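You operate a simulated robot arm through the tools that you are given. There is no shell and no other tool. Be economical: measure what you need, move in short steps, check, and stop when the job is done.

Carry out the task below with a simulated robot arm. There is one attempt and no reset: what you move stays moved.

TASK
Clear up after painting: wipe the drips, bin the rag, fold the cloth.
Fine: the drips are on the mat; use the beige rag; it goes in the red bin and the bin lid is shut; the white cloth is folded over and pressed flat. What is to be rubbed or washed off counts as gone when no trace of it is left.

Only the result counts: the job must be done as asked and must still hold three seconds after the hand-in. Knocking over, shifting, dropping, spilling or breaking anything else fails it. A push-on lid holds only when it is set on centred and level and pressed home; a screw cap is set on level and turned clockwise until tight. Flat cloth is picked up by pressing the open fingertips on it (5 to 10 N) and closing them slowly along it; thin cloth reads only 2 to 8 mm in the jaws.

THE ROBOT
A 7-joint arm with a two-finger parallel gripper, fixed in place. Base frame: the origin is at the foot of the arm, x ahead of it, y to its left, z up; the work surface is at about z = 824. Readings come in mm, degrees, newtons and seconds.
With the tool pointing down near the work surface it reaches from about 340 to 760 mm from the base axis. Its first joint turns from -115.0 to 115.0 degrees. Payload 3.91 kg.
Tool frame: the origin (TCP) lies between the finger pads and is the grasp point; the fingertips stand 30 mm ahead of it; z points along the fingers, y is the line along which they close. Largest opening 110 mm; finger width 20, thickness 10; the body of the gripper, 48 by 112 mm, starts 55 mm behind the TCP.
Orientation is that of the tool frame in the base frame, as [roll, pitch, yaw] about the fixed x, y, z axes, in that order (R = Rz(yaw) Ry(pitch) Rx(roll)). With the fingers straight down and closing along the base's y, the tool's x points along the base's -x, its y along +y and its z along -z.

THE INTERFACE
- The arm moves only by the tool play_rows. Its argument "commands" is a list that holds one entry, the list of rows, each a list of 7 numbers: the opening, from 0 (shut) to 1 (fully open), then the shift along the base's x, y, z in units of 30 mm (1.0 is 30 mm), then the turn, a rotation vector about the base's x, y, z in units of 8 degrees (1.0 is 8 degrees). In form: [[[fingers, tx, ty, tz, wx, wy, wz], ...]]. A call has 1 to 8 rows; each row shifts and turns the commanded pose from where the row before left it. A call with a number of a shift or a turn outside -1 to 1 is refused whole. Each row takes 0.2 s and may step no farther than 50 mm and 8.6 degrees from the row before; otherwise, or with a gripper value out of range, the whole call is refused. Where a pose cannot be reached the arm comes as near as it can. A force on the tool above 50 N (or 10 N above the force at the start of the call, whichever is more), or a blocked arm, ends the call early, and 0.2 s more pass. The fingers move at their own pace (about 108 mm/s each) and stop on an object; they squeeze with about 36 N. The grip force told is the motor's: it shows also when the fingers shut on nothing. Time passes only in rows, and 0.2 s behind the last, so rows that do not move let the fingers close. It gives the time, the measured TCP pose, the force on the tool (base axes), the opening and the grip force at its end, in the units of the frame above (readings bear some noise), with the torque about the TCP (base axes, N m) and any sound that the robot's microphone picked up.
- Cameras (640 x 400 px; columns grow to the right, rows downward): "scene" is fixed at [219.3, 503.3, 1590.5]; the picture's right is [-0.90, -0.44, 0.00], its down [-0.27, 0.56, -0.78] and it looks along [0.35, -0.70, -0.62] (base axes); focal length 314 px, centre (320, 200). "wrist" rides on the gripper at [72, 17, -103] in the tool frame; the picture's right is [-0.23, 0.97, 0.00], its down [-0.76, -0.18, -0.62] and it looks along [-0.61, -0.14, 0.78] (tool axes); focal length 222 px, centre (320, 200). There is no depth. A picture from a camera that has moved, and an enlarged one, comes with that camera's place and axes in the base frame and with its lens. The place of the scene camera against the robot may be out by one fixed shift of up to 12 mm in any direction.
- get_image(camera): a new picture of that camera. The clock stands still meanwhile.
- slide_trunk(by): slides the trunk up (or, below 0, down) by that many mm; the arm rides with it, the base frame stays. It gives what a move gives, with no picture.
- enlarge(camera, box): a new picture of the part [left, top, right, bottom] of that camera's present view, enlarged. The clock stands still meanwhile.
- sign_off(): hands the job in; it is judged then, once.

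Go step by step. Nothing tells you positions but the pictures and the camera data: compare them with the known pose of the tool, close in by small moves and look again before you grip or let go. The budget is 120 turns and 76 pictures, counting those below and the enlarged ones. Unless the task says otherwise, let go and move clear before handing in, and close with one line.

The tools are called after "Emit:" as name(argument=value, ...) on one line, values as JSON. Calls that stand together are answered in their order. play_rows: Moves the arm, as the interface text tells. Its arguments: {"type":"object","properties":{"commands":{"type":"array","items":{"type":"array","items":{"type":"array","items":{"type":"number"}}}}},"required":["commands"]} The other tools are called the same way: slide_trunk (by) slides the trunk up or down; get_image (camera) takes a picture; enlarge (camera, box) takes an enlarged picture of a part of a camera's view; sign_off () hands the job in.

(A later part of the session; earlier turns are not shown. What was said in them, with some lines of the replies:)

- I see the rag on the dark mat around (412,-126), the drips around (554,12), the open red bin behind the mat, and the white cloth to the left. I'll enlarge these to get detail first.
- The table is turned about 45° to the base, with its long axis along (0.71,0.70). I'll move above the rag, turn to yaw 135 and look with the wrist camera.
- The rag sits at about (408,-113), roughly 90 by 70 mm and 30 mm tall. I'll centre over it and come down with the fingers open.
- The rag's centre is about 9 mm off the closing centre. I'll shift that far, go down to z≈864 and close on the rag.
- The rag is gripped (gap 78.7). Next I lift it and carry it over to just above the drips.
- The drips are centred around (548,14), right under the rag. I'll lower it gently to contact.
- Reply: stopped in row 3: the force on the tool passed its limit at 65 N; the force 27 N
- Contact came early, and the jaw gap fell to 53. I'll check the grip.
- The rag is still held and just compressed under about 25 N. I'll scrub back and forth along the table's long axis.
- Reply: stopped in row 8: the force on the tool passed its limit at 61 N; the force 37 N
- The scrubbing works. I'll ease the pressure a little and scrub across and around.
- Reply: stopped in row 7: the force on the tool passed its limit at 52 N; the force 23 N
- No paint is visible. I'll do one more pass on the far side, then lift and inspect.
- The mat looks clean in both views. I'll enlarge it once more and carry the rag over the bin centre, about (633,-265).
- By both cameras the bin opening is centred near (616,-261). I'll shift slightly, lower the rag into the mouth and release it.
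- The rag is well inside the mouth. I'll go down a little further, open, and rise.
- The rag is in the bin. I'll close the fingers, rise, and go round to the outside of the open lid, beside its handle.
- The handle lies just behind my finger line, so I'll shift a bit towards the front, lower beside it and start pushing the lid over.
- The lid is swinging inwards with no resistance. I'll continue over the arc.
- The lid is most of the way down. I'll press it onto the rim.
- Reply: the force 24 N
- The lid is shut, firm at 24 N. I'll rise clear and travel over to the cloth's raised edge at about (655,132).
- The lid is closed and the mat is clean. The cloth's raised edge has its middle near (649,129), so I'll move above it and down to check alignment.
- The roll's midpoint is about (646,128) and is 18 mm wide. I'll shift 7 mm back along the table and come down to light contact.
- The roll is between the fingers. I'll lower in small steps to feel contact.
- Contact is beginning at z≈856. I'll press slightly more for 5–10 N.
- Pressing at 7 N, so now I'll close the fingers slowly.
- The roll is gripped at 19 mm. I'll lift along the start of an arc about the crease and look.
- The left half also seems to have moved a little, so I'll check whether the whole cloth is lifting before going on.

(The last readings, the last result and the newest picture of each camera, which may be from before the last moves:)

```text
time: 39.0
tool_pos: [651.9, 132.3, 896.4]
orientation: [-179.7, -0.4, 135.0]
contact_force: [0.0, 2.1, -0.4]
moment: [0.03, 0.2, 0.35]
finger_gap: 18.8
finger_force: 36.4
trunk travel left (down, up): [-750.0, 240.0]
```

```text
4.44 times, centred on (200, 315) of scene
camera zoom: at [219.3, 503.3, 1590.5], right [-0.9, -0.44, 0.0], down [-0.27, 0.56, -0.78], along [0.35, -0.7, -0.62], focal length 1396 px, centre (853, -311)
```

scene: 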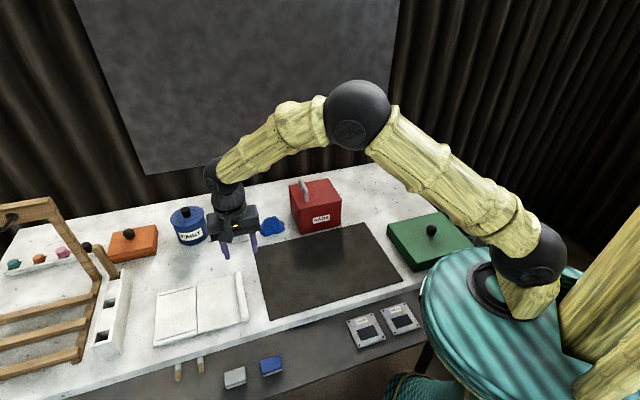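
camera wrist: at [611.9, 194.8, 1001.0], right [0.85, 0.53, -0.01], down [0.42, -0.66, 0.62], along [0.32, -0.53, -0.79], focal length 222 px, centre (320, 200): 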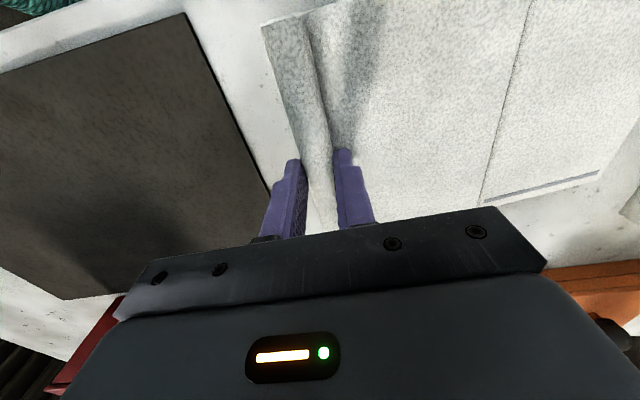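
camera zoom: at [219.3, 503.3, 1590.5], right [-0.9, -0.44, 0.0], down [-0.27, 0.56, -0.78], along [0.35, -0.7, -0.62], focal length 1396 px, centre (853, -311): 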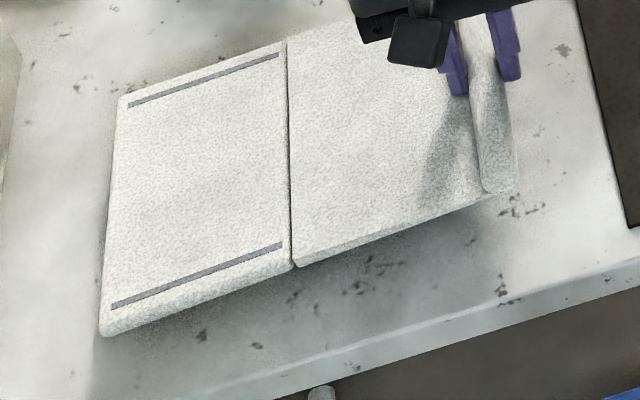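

The slab looks partly tilted at the crease rather than fully bent. I'll let it settle for a second to see if it relaxes.

Emit:
play_rows(commands=[[[0, 0, 0, 0, 0, 0, 0], [0, 0, 0, 0, 0, 0, 0], [0, 0, 0, 0, 0, 0, 0], [0, 0, 0, 0, 0, 0, 0], [0, 0, 0, 0, 0, 0, 0]]])

Emit:
enlarge(camera="scene", box=[150, 270, 250, 360])

```text
time: 40.2
tool_pos: [649.6, 132.4, 896.5]
orientation: [-179.7, -0.4, 135.1]
contact_force: [-0.4, 0.0, -0.6]
moment: [-0.04, -0.01, 0.03]
finger_gap: 19.5
finger_force: 36.1
trunk travel left (down, up): [-750.0, 240.0]
```

```text
4.44 times, centred on (200, 315) of scene
camera zoom: at [219.3, 503.3, 1590.5], right [-0.9, -0.44, 0.0], down [-0.27, 0.56, -0.78], along [0.35, -0.7, -0.62], focal length 1396 px, centre (853, -311)
```

zoom: 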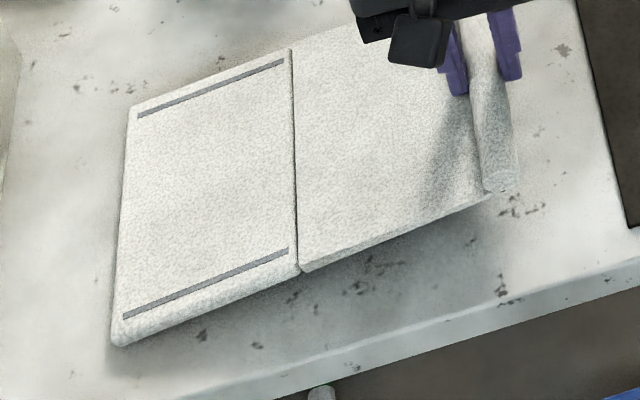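

It is relaxing: the left half has come back down to where it was. So the crease is damped and needs slow motion; I'll wait a little more, then rise slowly.

Emit:
play_rows(commands=[[[0, 0, 0, 0, 0, 0, 0], [0, 0, 0, 0, 0, 0, 0], [0, 0, 0, 0, 0, 0, 0], [0, 0, 0, 0, 0, 0, 0], [0, 0, 0, 0, 0, 0, 0], [0, 0, 0, 0, 0, 0, 0], [0, 0, 0, 0, 0, 0, 0], [0, 0, 0, 0, 0, 0, 0]]])

Emit:
enlarge(camera="scene", box=[150, 270, 250, 360])

```text
time: 42.0
tool_pos: [651.1, 132.3, 895.7]
orientation: [-179.8, -0.4, 135.0]
contact_force: [-0.4, -0.7, -1.0]
moment: [-0.05, -0.02, 0.0]
finger_gap: 19.6
finger_force: 36.0
trunk travel left (down, up): [-750.0, 240.0]
```

```text
4.44 times, centred on (200, 315) of scene
camera zoom: at [219.3, 503.3, 1590.5], right [-0.9, -0.44, 0.0], down [-0.27, 0.56, -0.78], along [0.35, -0.7, -0.62], focal length 1396 px, centre (853, -311)
```

zoom: 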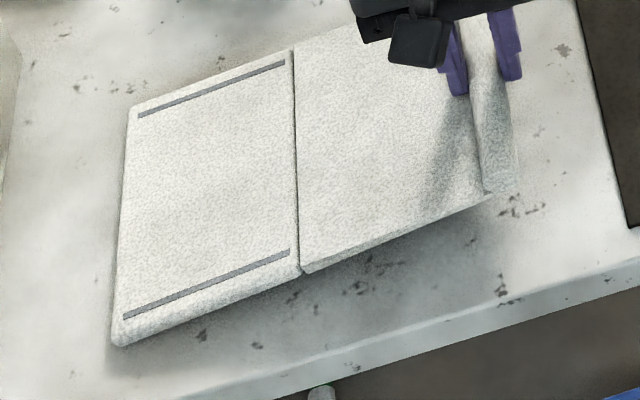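

The jaws are holding the flap's angle, so the crease barely bends. I'll lower it, let go, and regrip with the tool tilted so I can turn the flap along with the hand.

Emit:
play_rows(commands=[[[0, -0.05, -0.05, -0.35, 0, 0, 0], [0, -0.05, -0.05, -0.35, 0, 0, 0], [0, -0.03, -0.03, -0.35, 0, 0, 0], [0, 0, 0, -0.26, 0, 0, 0], [0, 0, 0, 0, 0, 0, 0], [0.4, 0, 0, 0, 0, 0, 0], [0.4, 0, 0, 0, 0, 0, 0], [0.4, 0, 0, 0.8, 0, 0, 0]]])

Emit:
enlarge(camera="scene", box=[150, 230, 290, 350])

```text
time: 43.8
tool_pos: [645.9, 125.1, 881.2]
orientation: [-179.7, -0.4, 135.0]
contact_force: [-0.6, 0.5, 0.6]
moment: [-0.01, 0.0, 0.01]
finger_gap: 44.0
finger_force: 0.1
trunk travel left (down, up): [-750.0, 240.0]
```

```text
3.33 times, centred on (220, 290) of scene
camera zoom: at [219.3, 503.3, 1590.5], right [-0.9, -0.44, 0.0], down [-0.27, 0.56, -0.78], along [0.35, -0.7, -0.62], focal length 1047 px, centre (653, -100)
```

zoom: 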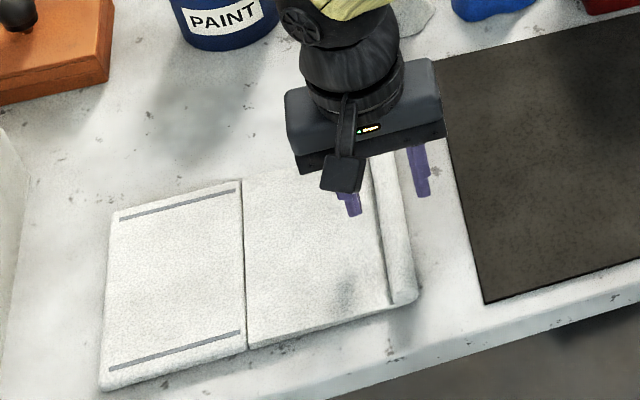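

The cloth is back in its starting place. Gripping from below isn't feasible, so I'll test in free air how far the arm can reach with the hand leaned outwards, as folding will need.

Emit:
play_rows(commands=[[[0.4, 0.35, 0.35, 0.7, -0.7, 0.7, 0], [0.4, 0.35, 0.35, 0.7, -0.7, 0.7, 0], [0.4, 0.35, 0.35, 0.7, -0.7, 0.7, 0], [0.4, 0.35, 0.35, 0.5, -0.7, 0.7, 0], [0.4, 0.35, 0.35, 0.3, -0.7, 0.7, 0], [0.4, 0, 0, 0, 0, 0, 0]]])

Emit:
get_image(camera="scene")

```text
time: 45.2
tool_pos: [638.7, 160.3, 966.4]
orientation: [-148.2, -0.3, 134.8]
contact_force: [0.6, 0.1, -0.3]
moment: [0.01, 0.01, 0.0]
finger_gap: 44.1
finger_force: 0.1
out of reach, approached as far as the arm can: row 3, 4, 5
trunk travel left (down, up): [-750.0, 240.0]
```

```text
33 pictures are left
```

scene: 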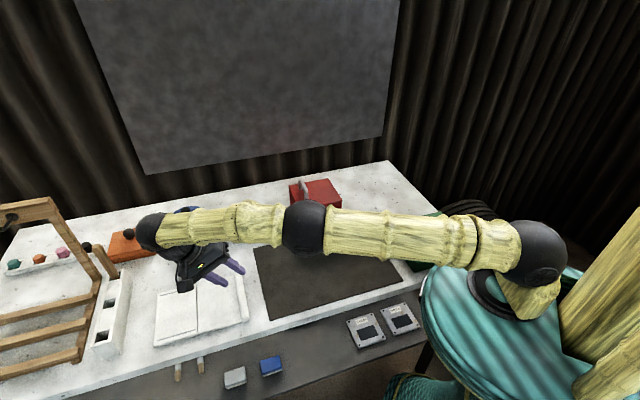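

The arm is at full stretch there, so leaning outwards is limited. Better plan: grip the edge upright and lift it straight up so the cloth hangs and slides nearer, then lay its far half down and fold over it. I'll reverse to upright first.

Emit:
play_rows(commands=[[[0.4, -0.35, -0.35, -0.1, 0.7, -0.7, 0], [0.4, -0.35, -0.35, -0.3, 0.7, -0.7, 0], [0.4, -0.35, -0.35, -0.5, 0.7, -0.7, 0], [0.4, -0.35, -0.35, -0.5, 0.7, -0.7, 0], [0.4, -0.35, -0.35, -0.7, 0.7, -0.7, 0], [0.4, 0, 0, 0, 0, 0, 0]]])

```text
time: 46.6
tool_pos: [586.6, 106.2, 900.3]
orientation: [171.9, -0.3, 135.1]
contact_force: [0.4, 0.0, -0.2]
moment: [-0.02, 0.02, 0.02]
finger_gap: 44.0
finger_force: 0.0
trunk travel left (down, up): [-750.0, 240.0]
```

Emit:
play_rows(commands=[[[0.4, 0.7, 0.25, 0, -0.7, 0.7, 0], [0.4, 0.7, 0.25, 0, 0, 0, 0], [0.4, 0.65, 0.2, -0.4, 0, 0, 0], [0.4, 0, 0, -0.4, 0, 0, 0], [0.4, 0, 0, 0, 0, 0, 0]]])

Emit:
get_image(camera="wrist")

```text
time: 47.8
tool_pos: [648.6, 127.6, 877.4]
orientation: [180.0, -0.3, 135.0]
contact_force: [-0.2, 0.2, 0.0]
moment: [0.0, 0.02, -0.01]
finger_gap: 44.0
finger_force: 0.1
trunk travel left (down, up): [-750.0, 240.0]
```

```text
32 pictures are left
camera wrist: at [610.2, 190.3, 981.7], right [0.85, 0.53, 0.0], down [0.42, -0.67, 0.62], along [0.32, -0.53, -0.79], focal length 222 px, centre (320, 200)
```

wrist: 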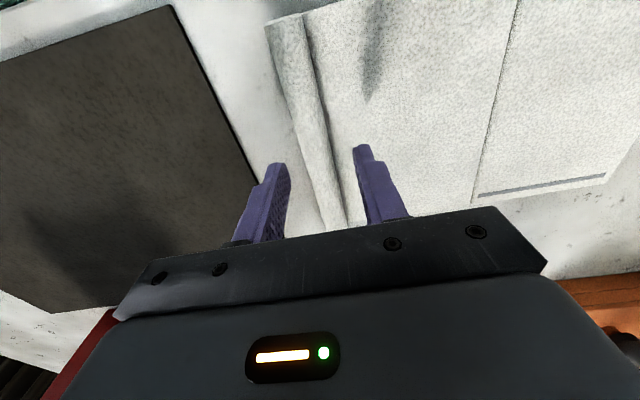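

The alignment is the same as before. I'll descend to the 7 N pressing height and close slowly.

Emit:
play_rows(commands=[[[0.4, -0.03, -0.03, -0.4, 0, 0, 0], [0.4, 0, 0, -0.25, 0, 0, 0], [0.4, 0, 0, -0.09, 0, 0, 0], [0.32, 0, 0, 0, 0, 0, 0], [0.25, 0, 0, 0, 0, 0, 0], [0.17, 0, 0, 0, 0, 0, 0], [0.09, 0, 0, 0, 0, 0, 0], [0, 0, 0, 0, 0, 0, 0]]])

Emit:
play_rows(commands=[[[0, 0, 0, 0, 0, 0, 0], [0, 0, 0, 0.3, -0.3, 0.3, 0], [0, 0, 0, 0.4, -0.3, 0.3, 0], [0, 0, 0, 0.4, -0.3, 0.3, 0], [0, 0, 0, 0.4, -0.3, 0.3, 0], [0, 0, 0, 0.4, -0.3, 0.3, 0], [0, 0, 0, 0, 0, 0, 0]]])

Emit:
enlarge(camera="scene", box=[140, 220, 290, 350])

```text
time: 49.6
tool_pos: [647.7, 128.1, 855.7]
orientation: [-180.0, -0.3, 135.1]
contact_force: [-1.5, 1.1, 2.2]
moment: [0.1, -0.06, 0.33]
finger_gap: 19.2
finger_force: 35.7
trunk travel left (down, up): [-750.0, 240.0]
```

```text
time: 51.2
tool_pos: [646.2, 127.3, 911.6]
orientation: [-162.9, -0.4, 134.9]
contact_force: [-1.2, 1.0, -0.3]
moment: [0.2, 0.18, 0.24]
finger_gap: 19.2
finger_force: 36.3
trunk travel left (down, up): [-750.0, 240.0]
```

```text
3.08 times, centred on (215, 285) of scene
camera zoom: at [219.3, 503.3, 1590.5], right [-0.9, -0.44, 0.0], down [-0.27, 0.56, -0.78], along [0.35, -0.7, -0.62], focal length 966 px, centre (643, -62)
```

zoom: 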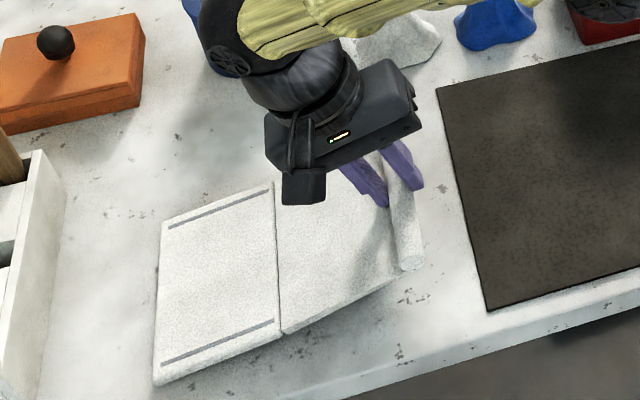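

The flap is now bending at the crease and the far half stays down. I'll keep lifting slowly while leaning the hand and drawing back a little.

Emit:
play_rows(commands=[[[0, -0.1, -0.1, 0.4, -0.3, 0.3, 0], [0, -0.1, -0.1, 0.4, -0.3, 0.3, 0], [0, -0.1, -0.1, 0.4, -0.3, 0.3, 0], [0, -0.1, -0.1, 0.4, -0.3, 0.3, 0], [0, 0, 0, 0, 0, 0, 0], [0, 0, 0, 0, 0, 0, 0]]])

Emit:
enlarge(camera="scene", box=[140, 220, 290, 350])

```text
time: 52.6
tool_pos: [635.6, 116.5, 959.5]
orientation: [-149.4, -0.2, 134.8]
contact_force: [-1.2, 0.3, -0.8]
moment: [0.16, 0.1, 0.28]
finger_gap: 19.0
finger_force: 36.0
trunk travel left (down, up): [-750.0, 240.0]
```

```text
3.08 times, centred on (215, 285) of scene
camera zoom: at [219.3, 503.3, 1590.5], right [-0.9, -0.44, 0.0], down [-0.27, 0.56, -0.78], along [0.35, -0.7, -0.62], focal length 966 px, centre (643, -62)
```

zoom: 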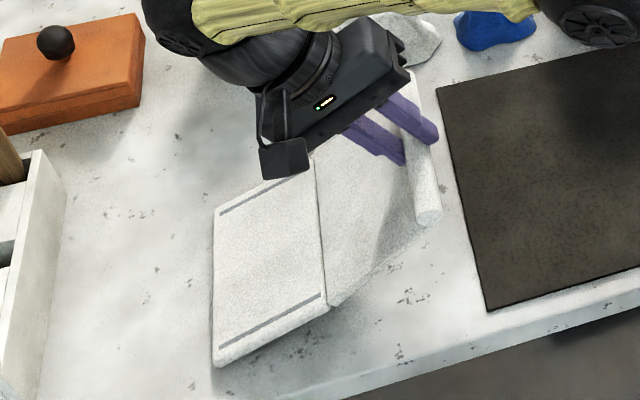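

It's working well: the far half slid nearer and the flap is up around 45°. I'll lean further and drop slightly to lay the crease down.

Emit:
play_rows(commands=[[[0, -0.1, -0.1, 0, -0.35, 0.35, 0], [0, -0.1, -0.1, 0, -0.35, 0.35, 0], [0, -0.1, -0.1, 0, -0.35, 0.35, 0], [0, -0.1, -0.1, 0, -0.35, 0.35, 0], [0, 0, 0, 0, 0, 0, 0], [0, 0, 0, 0, 0, 0, 0]]])

Emit:
enlarge(camera="scene", box=[140, 220, 290, 350])

```text
time: 54.0
tool_pos: [623.5, 103.7, 961.2]
orientation: [-133.6, -0.2, 134.7]
contact_force: [0.8, -0.4, -0.5]
moment: [-0.02, 0.02, -0.06]
finger_gap: 19.5
finger_force: 35.6
trunk travel left (down, up): [-750.0, 240.0]
```

```text
3.08 times, centred on (215, 285) of scene
camera zoom: at [219.3, 503.3, 1590.5], right [-0.9, -0.44, 0.0], down [-0.27, 0.56, -0.78], along [0.35, -0.7, -0.62], focal length 966 px, centre (643, -62)
```

zoom: 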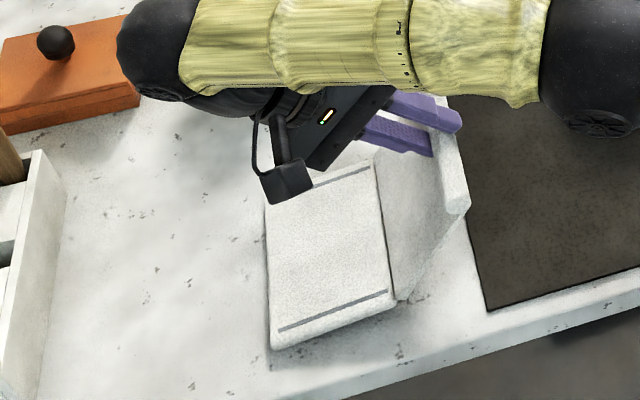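

The far half now lies flat and the flap is at about 60°, but the hand is near its reach limit in this direction. I'll pivot the whole cloth about the vertical so that the hand's lean runs sideways instead of outwards.

Emit:
play_rows(commands=[[[0, 0.34, -0.16, 0, 0, 0, 0.7], [0, 0.34, -0.16, 0, 0, 0, 0.7], [0, 0.34, -0.16, 0, 0, 0, 0.7], [0, 0.34, -0.16, 0, 0, 0, 0.7], [0, 0, 0, 0, 0, 0, 0]]])

Emit:
get_image(camera="scene")

```text
time: 55.2
tool_pos: [664.1, 84.6, 960.5]
orientation: [-133.5, -0.2, 157.2]
contact_force: [0.4, 1.9, -0.8]
moment: [0.01, 0.04, -0.02]
finger_gap: 19.5
finger_force: 36.3
trunk travel left (down, up): [-750.0, 240.0]
```

```text
28 pictures are left
```

scene: 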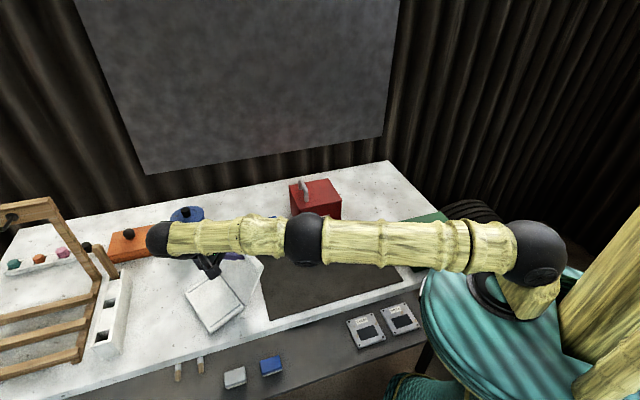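

The cloth follows the rotation nicely. I'll continue pivoting.

Emit:
play_rows(commands=[[[0, 0.2, -0.1, 0, 0, 0, 0.85], [0, 0.2, -0.1, 0, 0, 0, 0.85], [0, 0.25, -0.1, 0, 0, 0, 0.85], [0, 0.25, -0.1, 0, 0, 0, 0.85], [0, 0.25, -0.1, 0, 0, 0, 0.85], [0, 0, 0, 0, 0, 0, 0]]])

Emit:
enlarge(camera="scene", box=[130, 200, 290, 350])

Emit:
get_image(camera="wrist")

```text
time: 56.6
tool_pos: [699.0, 69.3, 961.3]
orientation: [-133.6, -0.3, -168.8]
contact_force: [1.7, -0.4, -0.8]
moment: [-0.04, 0.02, -0.03]
finger_gap: 19.4
finger_force: 36.4
trunk travel left (down, up): [-750.0, 240.0]
```

```text
2.67 times, centred on (210, 275) of scene
camera zoom: at [219.3, 503.3, 1590.5], right [-0.9, -0.44, 0.0], down [-0.27, 0.56, -0.78], along [0.35, -0.7, -0.62], focal length 838 px, centre (613, 0)
```

zoom: 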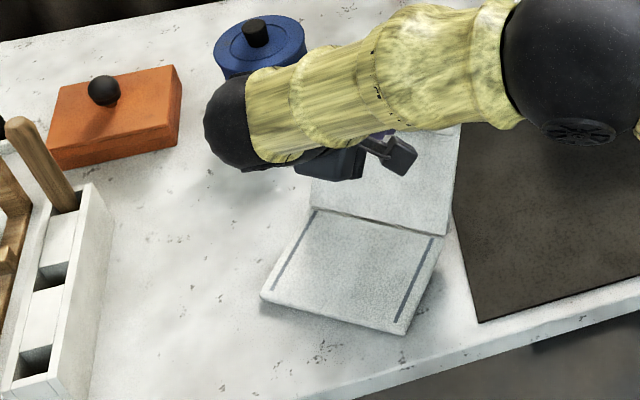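

```text
26 pictures are left
camera wrist: at [610.5, 139.6, 1021.4], right [0.09, 0.7, -0.71], down [0.69, 0.47, 0.55], along [0.72, -0.53, -0.44], focal length 222 px, centre (320, 200)
```

wrist: 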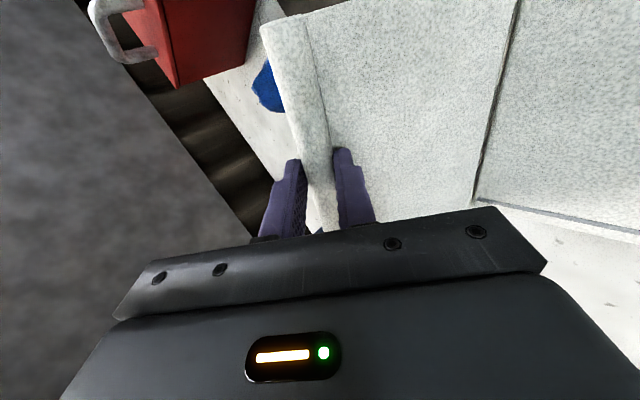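

The cloth is turned and fully on bare table, with the flap at about 64° and its crease centred near (704,112). I'll swing the hand rigidly about the crease to carry the flap past vertical.

Emit:
play_rows(commands=[[[0, -0.088, 0.445, 0.12, -0.736, -0.146, 0], [0, -0.088, 0.445, 0.07, -0.736, -0.146, 0], [0, -0.088, 0.445, 0.02, -0.736, -0.146, 0], [0, -0.088, 0.445, -0.02, -0.736, -0.146, 0], [0, 0, 0, 0, 0, 0, 0]]])

Emit:
enlarge(camera="scene", box=[130, 200, 290, 350])

```text
time: 57.8
tool_pos: [687.7, 123.3, 965.7]
orientation: [-109.5, -0.2, -168.9]
contact_force: [-0.5, -0.1, -0.2]
moment: [0.03, -0.01, 0.01]
finger_gap: 19.2
finger_force: 36.0
trunk travel left (down, up): [-750.0, 240.0]
```

```text
2.67 times, centred on (210, 275) of scene
camera zoom: at [219.3, 503.3, 1590.5], right [-0.9, -0.44, 0.0], down [-0.27, 0.56, -0.78], along [0.35, -0.7, -0.62], focal length 838 px, centre (613, 0)
```

zoom: 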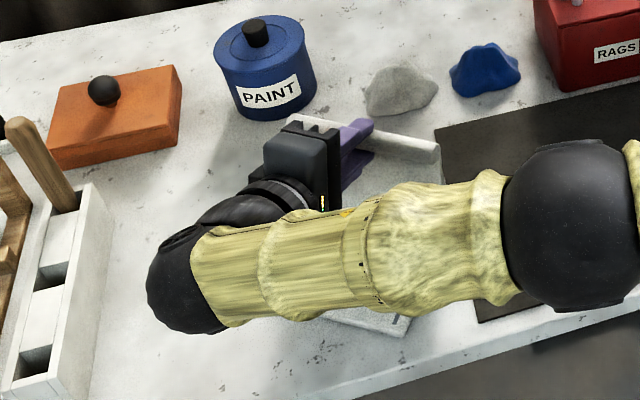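

The flap is practically vertical. Three more steps will carry it past.

Emit:
play_rows(commands=[[[0, -0.088, 0.445, -0.05, -0.736, -0.146, 0], [0, -0.088, 0.445, -0.1, -0.736, -0.146, 0], [0, -0.088, 0.445, -0.15, -0.736, -0.146, 0], [0, 0, 0, 0, 0, 0, 0]]])

Emit:
get_image(camera="wrist")

Emit:
enlarge(camera="scene", box=[130, 200, 290, 350])

```text
time: 58.8
tool_pos: [672.1, 157.5, 961.4]
orientation: [-91.5, -0.1, -169.0]
contact_force: [-0.4, -0.5, -0.9]
moment: [-0.01, -0.04, 0.0]
finger_gap: 19.2
finger_force: 36.0
out of reach, approached as far as the arm can: row 3
trunk travel left (down, up): [-750.0, 240.0]
```

```text
24 pictures are left
camera wrist: at [580.2, 245.3, 947.7], right [0.22, 0.07, -0.97], down [0.63, 0.75, 0.19], along [0.75, -0.65, 0.12], focal length 222 px, centre (320, 200)
```

wrist: 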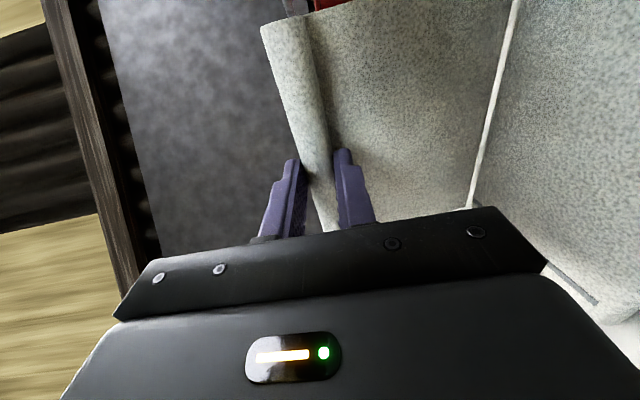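

```text
2.67 times, centred on (210, 275) of scene
camera zoom: at [219.3, 503.3, 1590.5], right [-0.9, -0.44, 0.0], down [-0.27, 0.56, -0.78], along [0.35, -0.7, -0.62], focal length 838 px, centre (613, 0)
```

zoom: 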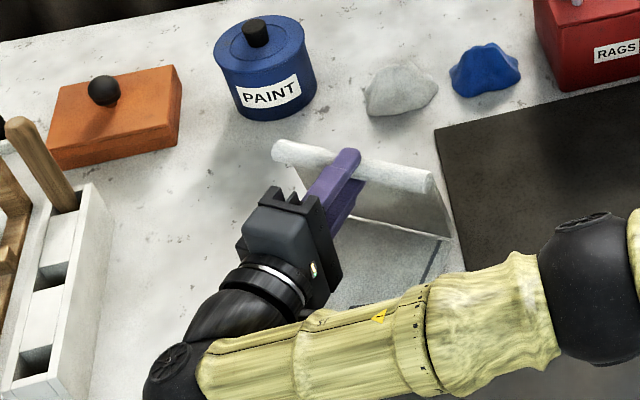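

The flap leans past vertical over the far half. I'll open the jaws and slide out sideways along the roll so that the flap drops over.

Emit:
play_rows(commands=[[[0.4, 0, 0, 0, 0, 0, 0], [0.5, 0, 0, 0, 0, 0, 0], [0.5, -0.9, -0.18, 0, 0, 0, 0], [0.5, -0.9, -0.18, 0, 0, 0, 0], [0.5, -0.9, -0.18, 0, 0, 0, 0], [0.5, -0.9, -0.18, 0, 0, 0, 0], [0.5, -0.5, -0.1, 0, 0, 0, 0]]])

Emit:
get_image(camera="wrist")

Emit:
get_image(camera="scene")

```text
time: 60.4
tool_pos: [549.4, 133.9, 961.5]
orientation: [-91.6, 0.0, -169.0]
contact_force: [0.7, 0.8, 0.6]
moment: [0.0, 0.01, 0.02]
finger_gap: 54.8
finger_force: 0.0
trunk travel left (down, up): [-750.0, 240.0]
```

```text
22 pictures are left
camera wrist: at [457.9, 221.0, 948.3], right [0.22, 0.07, -0.97], down [0.63, 0.75, 0.19], along [0.75, -0.66, 0.12], focal length 222 px, centre (320, 200)
```

wrist: 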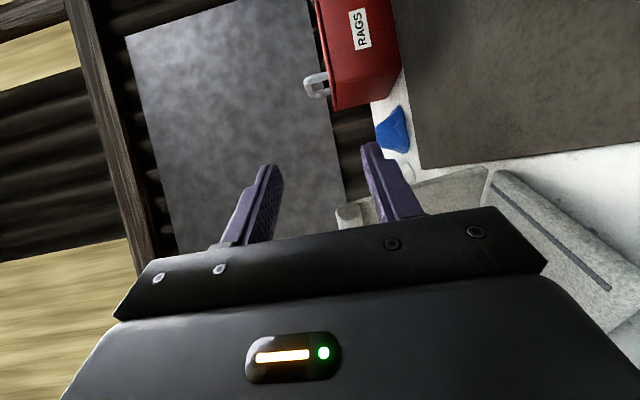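

```text
21 pictures are left
```

scene: 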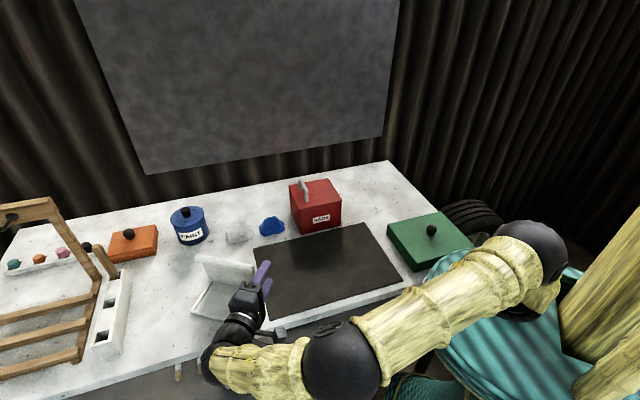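

Emit:
play_rows(commands=[[[0.5, -0.3, -0.06, 0, 0, 0, 0], [0.5, 0, 0, 0, 0, 0, 0], [0.5, 0, 0, 0, 0, 0, 0], [0.5, 0, 0, 0, 0, 0, 0], [0.5, 0, 0, 0, 0, 0, 0]]])

Emit:
enlarge(camera="scene", box=[150, 200, 300, 340])

```text
time: 61.6
tool_pos: [539.9, 130.4, 961.5]
orientation: [-91.5, -0.1, -169.0]
contact_force: [-0.8, 0.0, -1.2]
moment: [0.01, -0.04, 0.0]
finger_gap: 55.1
finger_force: 0.1
trunk travel left (down, up): [-750.0, 240.0]
```

```text
2.86 times, centred on (225, 270) of scene
camera zoom: at [219.3, 503.3, 1590.5], right [-0.9, -0.44, 0.0], down [-0.27, 0.56, -0.78], along [0.35, -0.7, -0.62], focal length 898 px, centre (591, 0)
```

zoom: 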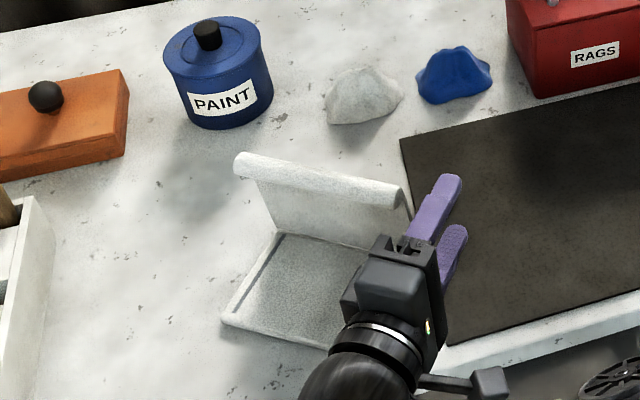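

The flap stands free past vertical, held by the crease's stiffness. I'll turn the hand upright again off to the side, then push the flap over from behind.

Emit:
play_rows(commands=[[[0.3, 0, -0.4, 0.4, 0.931, 0.185, 0], [0, 0, -0.4, 0.4, 0.931, 0.185, 0], [0, 0, -0.4, 0.4, 0.931, 0.185, 0], [0, 0, -0.4, 0.4, 0.931, 0.185, 0], [0, 0, -0.4, 0.4, 0.931, 0.185, 0], [0, 0, -0.4, 0.4, 0.931, 0.185, 0], [0, 0, -0.4, 0.4, 0.931, 0.185, 0], [0, 0, -0.4, 0.4, 0.931, 0.185, 0]]])

Emit:
play_rows(commands=[[[0, 0.5, -0.2, 0, 0.931, 0.185, 0], [0, 0.5, -0.2, 0, 0.931, 0.185, 0], [0, 0.7, 0, 0, 0.931, 0.185, 0], [0, 0.7, 0, 0, 0.931, 0.185, 0], [0, 0.7, 0, 0, 0, 0, 0], [0, 0, 0, 0, 0, 0, 0]]])

Emit:
get_image(camera="wrist")

Emit:
enlarge(camera="scene", box=[150, 180, 300, 330])

```text
time: 63.4
tool_pos: [540.3, 35.3, 1056.3]
orientation: [-152.5, -0.2, -168.8]
contact_force: [-0.1, 0.3, 0.5]
moment: [0.03, 0.0, 0.01]
finger_gap: 0.4
finger_force: 36.0
trunk travel left (down, up): [-750.0, 240.0]
```

```text
time: 64.8
tool_pos: [634.8, 23.0, 1056.6]
orientation: [177.3, -0.2, -168.7]
contact_force: [-0.2, -0.5, 0.7]
moment: [-0.04, -0.01, -0.02]
finger_gap: 0.0
finger_force: 35.9
trunk travel left (down, up): [-750.0, 240.0]
```

```text
19 pictures are left
camera wrist: at [560.9, 20.4, 1161.6], right [0.03, 1.0, 0.05], down [0.79, -0.05, 0.61], along [0.61, 0.02, -0.79], focal length 222 px, centre (320, 200)
```

wrist: 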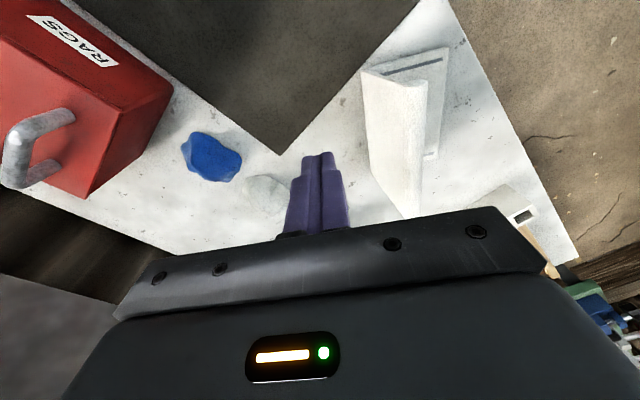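

```text
2.67 times, centred on (225, 255) of scene
camera zoom: at [219.3, 503.3, 1590.5], right [-0.9, -0.44, 0.0], down [-0.27, 0.56, -0.78], along [0.35, -0.7, -0.62], focal length 838 px, centre (573, 53)
```

zoom: 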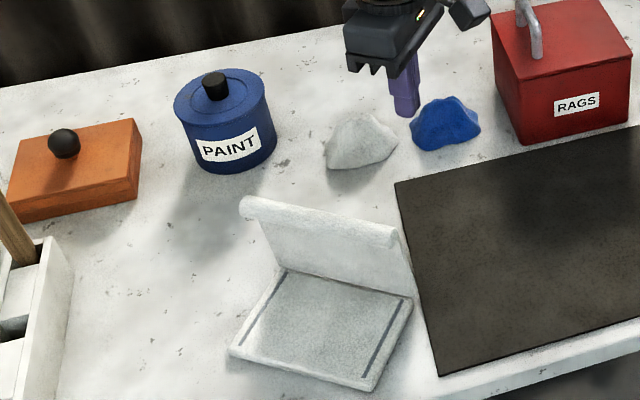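

The flap stands at about 100° with its crease centre near (690,118). I'll go behind it with closed fingers, lower, and push it over and down.

Emit:
play_rows(commands=[[[0, 0.71, 0.57, 0, 0, 0, 0], [0, 0.71, 0.57, 0, 0, 0, 0], [0, 0.71, 0.57, 0, 0, 0, 0], [0, 0, 0, -0.9, 0, 0, 0], [0, 0, 0, -0.9, 0, 0, 0], [0, 0, 0, -0.9, 0, 0, 0], [0, 0, 0, -0.8, 0, 0, 0], [0, 0, 0, 0, 0, 0, 0]]])

Emit:
play_rows(commands=[[[0, -0.1, 0.5, 0, 0, 0, 0], [0, -0.1, 0.5, 0, 0, 0, 0], [0, -0.1, 0.5, 0, 0, 0, 0], [0, -0.1, 0.5, -0.1, 0, 0, 0], [0, -0.1, 0.5, -0.2, 0, 0, 0], [0, -0.1, 0.5, -0.3, 0, 0, 0], [0, 0, 0, 0, 0, 0, 0]]])

Emit:
enlarge(camera="scene", box=[150, 180, 300, 330])

```text
time: 66.6
tool_pos: [695.4, 76.1, 951.4]
orientation: [177.3, -0.2, -168.6]
contact_force: [0.0, 0.4, -0.9]
moment: [-0.01, 0.02, -0.01]
finger_gap: 0.2
finger_force: 35.8
trunk travel left (down, up): [-750.0, 240.0]
```

```text
time: 68.2
tool_pos: [679.9, 164.7, 932.9]
orientation: [177.3, -0.2, -168.7]
contact_force: [-0.1, 0.5, -1.0]
moment: [-0.01, -0.04, -0.01]
finger_gap: 0.0
finger_force: 35.9
trunk travel left (down, up): [-750.0, 240.0]
```

```text
2.67 times, centred on (225, 255) of scene
camera zoom: at [219.3, 503.3, 1590.5], right [-0.9, -0.44, 0.0], down [-0.27, 0.56, -0.78], along [0.35, -0.7, -0.62], focal length 838 px, centre (573, 53)
```

zoom: 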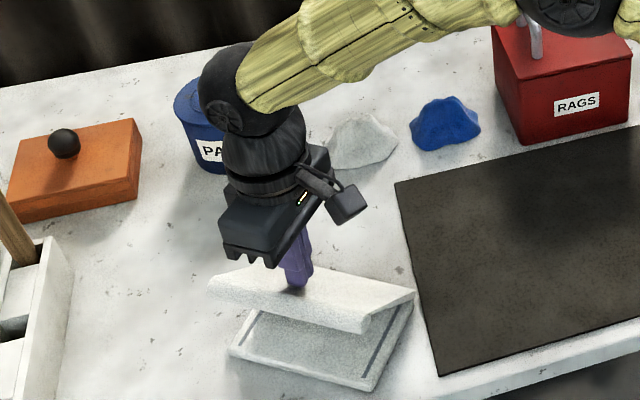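

The flap is folding over well. I'll continue forward and down.

Emit:
play_rows(commands=[[[0, -0.08, 0.4, -0.4, 0, 0, 0], [0, -0.06, 0.3, -0.5, 0, 0, 0], [0, -0.04, 0.2, -0.4, 0, 0, 0], [0, 0, 0, -0.2, 0, 0, 0], [0, 0, 0, -0.15, 0, 0, 0], [0, 0, 0, 0, 0, 0, 0]]])

Emit:
enlarge(camera="scene", box=[150, 200, 300, 340])

```text
time: 69.6
tool_pos: [674.2, 192.3, 883.0]
orientation: [177.4, -0.4, -168.6]
contact_force: [0.1, 0.2, 0.1]
moment: [-0.01, 0.0, -0.02]
finger_gap: 0.0
finger_force: 36.1
trunk travel left (down, up): [-750.0, 240.0]
```

```text
2.86 times, centred on (225, 270) of scene
camera zoom: at [219.3, 503.3, 1590.5], right [-0.9, -0.44, 0.0], down [-0.27, 0.56, -0.78], along [0.35, -0.7, -0.62], focal length 898 px, centre (591, 0)
```

zoom: 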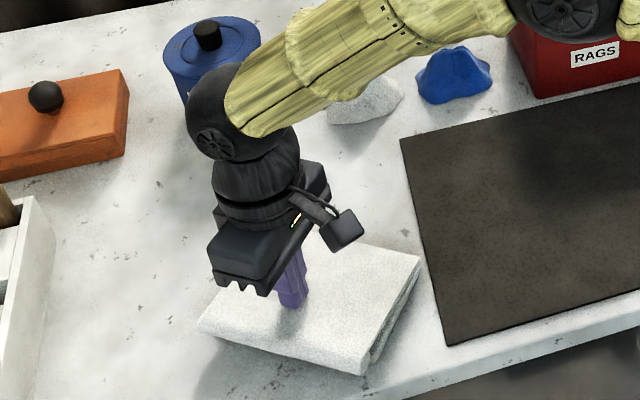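

Nearly flat. Now I'll press down in small steps.

Emit:
play_rows(commands=[[[0, 0, 0, -0.2, 0, 0, 0], [0, 0, 0, -0.15, 0, 0, 0], [0, 0, 0, -0.1, 0, 0, 0], [0, 0, 0, -0.07, 0, 0, 0], [0, 0, 0, -0.07, 0, 0, 0]]])

```text
time: 70.8
tool_pos: [674.0, 191.7, 870.6]
orientation: [177.3, 0.1, -168.6]
contact_force: [-1.2, 0.1, 20.4]
moment: [-0.1, 0.03, 0.0]
finger_gap: 0.1
finger_force: 36.4
trunk travel left (down, up): [-750.0, 240.0]
```

Pressed at 20 N. I'll press slightly more, hold, then lift and inspect.

Emit:
play_rows(commands=[[[0, 0, 0, -0.05, 0, 0, 0], [0, 0, 0, 0, 0, 0, 0], [0, 0, 0, 0, 0, 0, 0]]])

Emit:
play_rows(commands=[[[0, 0, 0, 0.6, 0, 0, 0], [0, 0, 0, 1, 0, 0, 0], [0, 0, -0.9, 1, 0, 0, 0], [0, 0, -0.9, 0.5, 0, 0, 0], [0, 0, -0.9, 0, 0, 0, 0], [0, 0, -0.9, 0, 0, 0, 0]]])

Emit:
enlarge(camera="scene", box=[160, 230, 280, 330])

Emit:
get_image(camera="wrist")

```text
time: 71.6
tool_pos: [673.7, 192.1, 870.9]
orientation: [177.3, 0.3, -168.7]
contact_force: [3.1, -0.3, 37.5]
moment: [-0.1, -0.04, 0.02]
finger_gap: 0.0
finger_force: 35.5
trunk travel left (down, up): [-750.0, 240.0]
```

```text
time: 73.0
tool_pos: [675.5, 83.4, 957.8]
orientation: [177.3, -0.2, -168.6]
contact_force: [-0.3, -0.3, -0.1]
moment: [-0.01, -0.01, 0.02]
finger_gap: 0.1
finger_force: 36.0
trunk travel left (down, up): [-750.0, 240.0]
```

```text
4.00 times, centred on (220, 280) of scene
camera zoom: at [219.3, 503.3, 1590.5], right [-0.9, -0.44, 0.0], down [-0.27, 0.56, -0.78], along [0.35, -0.7, -0.62], focal length 1256 px, centre (720, -120)
```

zoom: 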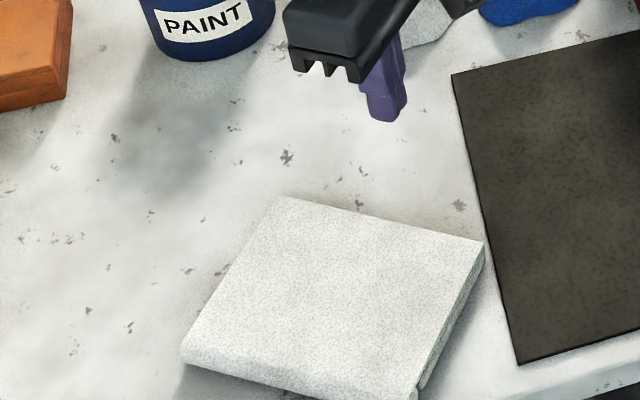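

```text
14 pictures are left
camera wrist: at [600.8, 81.7, 1063.3], right [0.03, 1.0, 0.05], down [0.79, -0.05, 0.61], along [0.61, 0.02, -0.79], focal length 222 px, centre (320, 200)
```

wrist: 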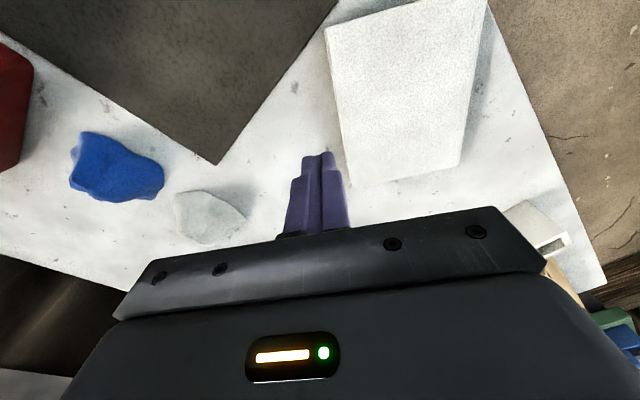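

The cloth is folded over and looks flat. I'll check the edges more closely.

Emit:
enlarge(camera="scene", box=[180, 260, 260, 320])

```text
6.67 times, centred on (220, 290) of scene
camera zoom: at [219.3, 503.3, 1590.5], right [-0.9, -0.44, 0.0], down [-0.27, 0.56, -0.78], along [0.35, -0.7, -0.62], focal length 2094 px, centre (987, -400)
```

zoom: 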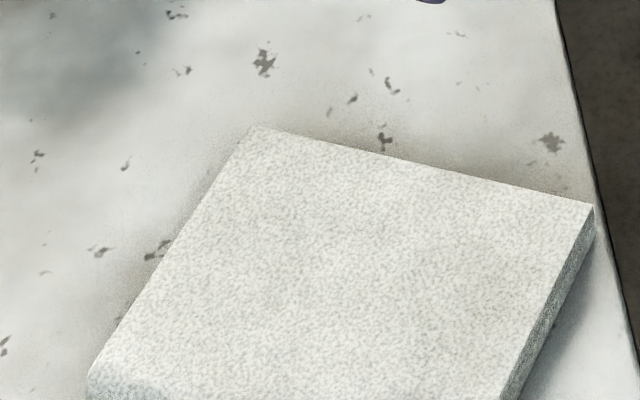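

Emit:
enlarge(camera="scene", box=[180, 285, 260, 345])

```text
6.67 times, centred on (220, 315) of scene
camera zoom: at [219.3, 503.3, 1590.5], right [-0.9, -0.44, 0.0], down [-0.27, 0.56, -0.78], along [0.35, -0.7, -0.62], focal length 2094 px, centre (987, -567)
```

zoom: 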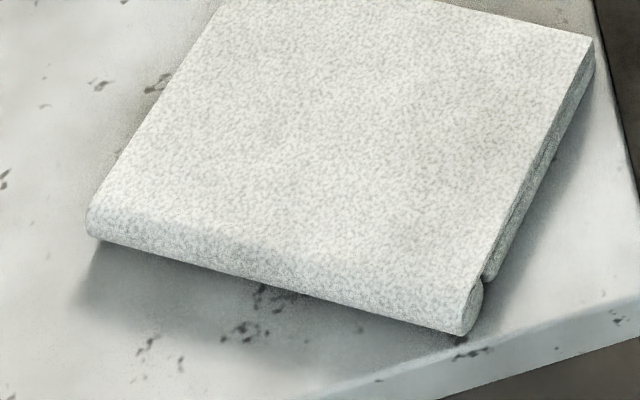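

The layers lie together. For certainty I'll give one more press nearer the free edge.

Emit:
play_rows(commands=[[[0, 0, 0.85, 0, 0, 0, 0], [0, 0, 0.85, 0, 0, 0, 0], [0, 0, 0.85, 0, 0, 0, 0], [0, 0, 0.85, 0, 0, 0, 0], [0, 0, 0.75, -0.5, 0, 0, 0], [0, 0, 0, -1, 0, 0, 0], [0, 0, 0, -0.9, 0, 0, 0], [0, 0, 0, -0.3, 0, 0, 0]]])

Emit:
play_rows(commands=[[[0, 0, 0, -0.1, 0, 0, 0], [0, 0, 0, -0.07, 0, 0, 0], [0, 0, 0, -0.07, 0, 0, 0], [0, 0, 0, -0.04, 0, 0, 0], [0, 0, 0, 0, 0, 0, 0], [0, 0, 0, 0, 0, 0, 0]]])

```text
time: 74.8
tool_pos: [672.7, 208.8, 877.6]
orientation: [177.3, -0.3, -168.6]
contact_force: [0.4, -0.1, 0.3]
moment: [0.0, 0.04, 0.01]
finger_gap: 0.0
finger_force: 36.1
trunk travel left (down, up): [-750.0, 240.0]
```

```text
time: 76.2
tool_pos: [673.3, 208.9, 871.0]
orientation: [177.3, -0.1, -168.5]
contact_force: [-0.7, 2.1, 7.0]
moment: [0.01, 0.02, 0.02]
finger_gap: 0.1
finger_force: 36.0
trunk travel left (down, up): [-750.0, 240.0]
```

Emit:
play_rows(commands=[[[0, 0, 0, -0.06, 0, 0, 0], [0, 0, 0, -0.04, 0, 0, 0], [0, 0, 0, 0, 0, 0, 0], [0, 0, 0, 0, 0, 0, 0]]])

Emit:
play_rows(commands=[[[0, 0, 0, 0.6, 0, 0, 0], [0, 0, 0, 1, 0, 0, 0], [0, 0, 0, 1, 0, 0, 0], [0, -0.3, -0.9, 1, 0, 0, 0], [0, -0.3, -0.9, 1, 0, 0, 0], [0, -0.3, -0.9, 0.5, 0, 0, 0], [0, -0.3, -0.9, 0, 0, 0, 0], [0, -0.3, -0.9, 0, 0, 0, 0]]])

Emit:
get_image(camera="scene")

Emit:
enlarge(camera="scene", box=[170, 200, 410, 340])

```text
time: 77.2
tool_pos: [673.6, 209.0, 870.2]
orientation: [177.3, 0.2, -168.5]
contact_force: [-1.1, 2.0, 34.5]
moment: [-0.03, 0.04, -0.01]
finger_gap: 0.0
finger_force: 36.0
trunk travel left (down, up): [-750.0, 240.0]
```

```text
time: 79.0
tool_pos: [628.7, 74.6, 1019.8]
orientation: [177.4, -0.2, -168.5]
contact_force: [0.1, -0.2, 0.0]
moment: [0.01, 0.0, -0.02]
finger_gap: 0.0
finger_force: 35.6
trunk travel left (down, up): [-750.0, 240.0]
```

```text
11 pictures are left
```

scene: 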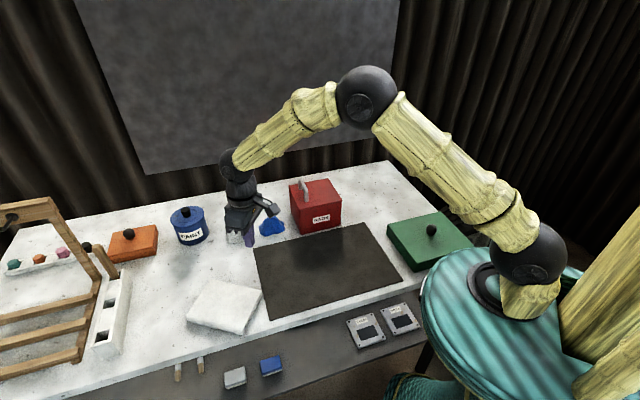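

```text
2.67 times, centred on (290, 270) of scene
camera zoom: at [219.3, 503.3, 1590.5], right [-0.9, -0.44, 0.0], down [-0.27, 0.56, -0.78], along [0.35, -0.7, -0.62], focal length 838 px, centre (400, 13)
```

zoom: 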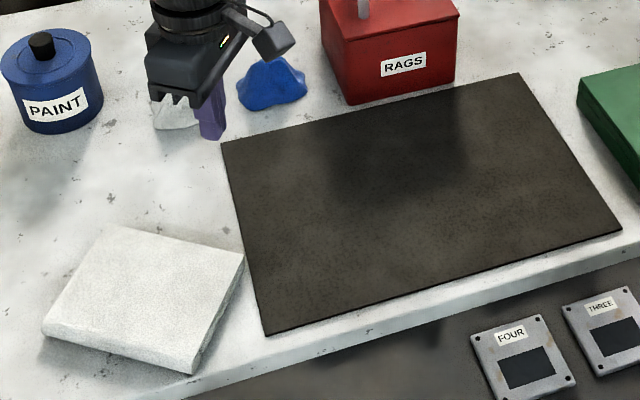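

The mat is clean, the bin lid is shut with the rag inside, the cloth is folded flat on the table and the hand is clear. Handing in.

Emit:
sign_off()

```text
The job is handed in.
```

I wiped the drips off the mat, put the beige rag in the red bin and shut the lid, then folded the white cloth and pressed it flat. To fold it I slid and turned the cloth towards the mat, so it now lies on bare table beside the mat.
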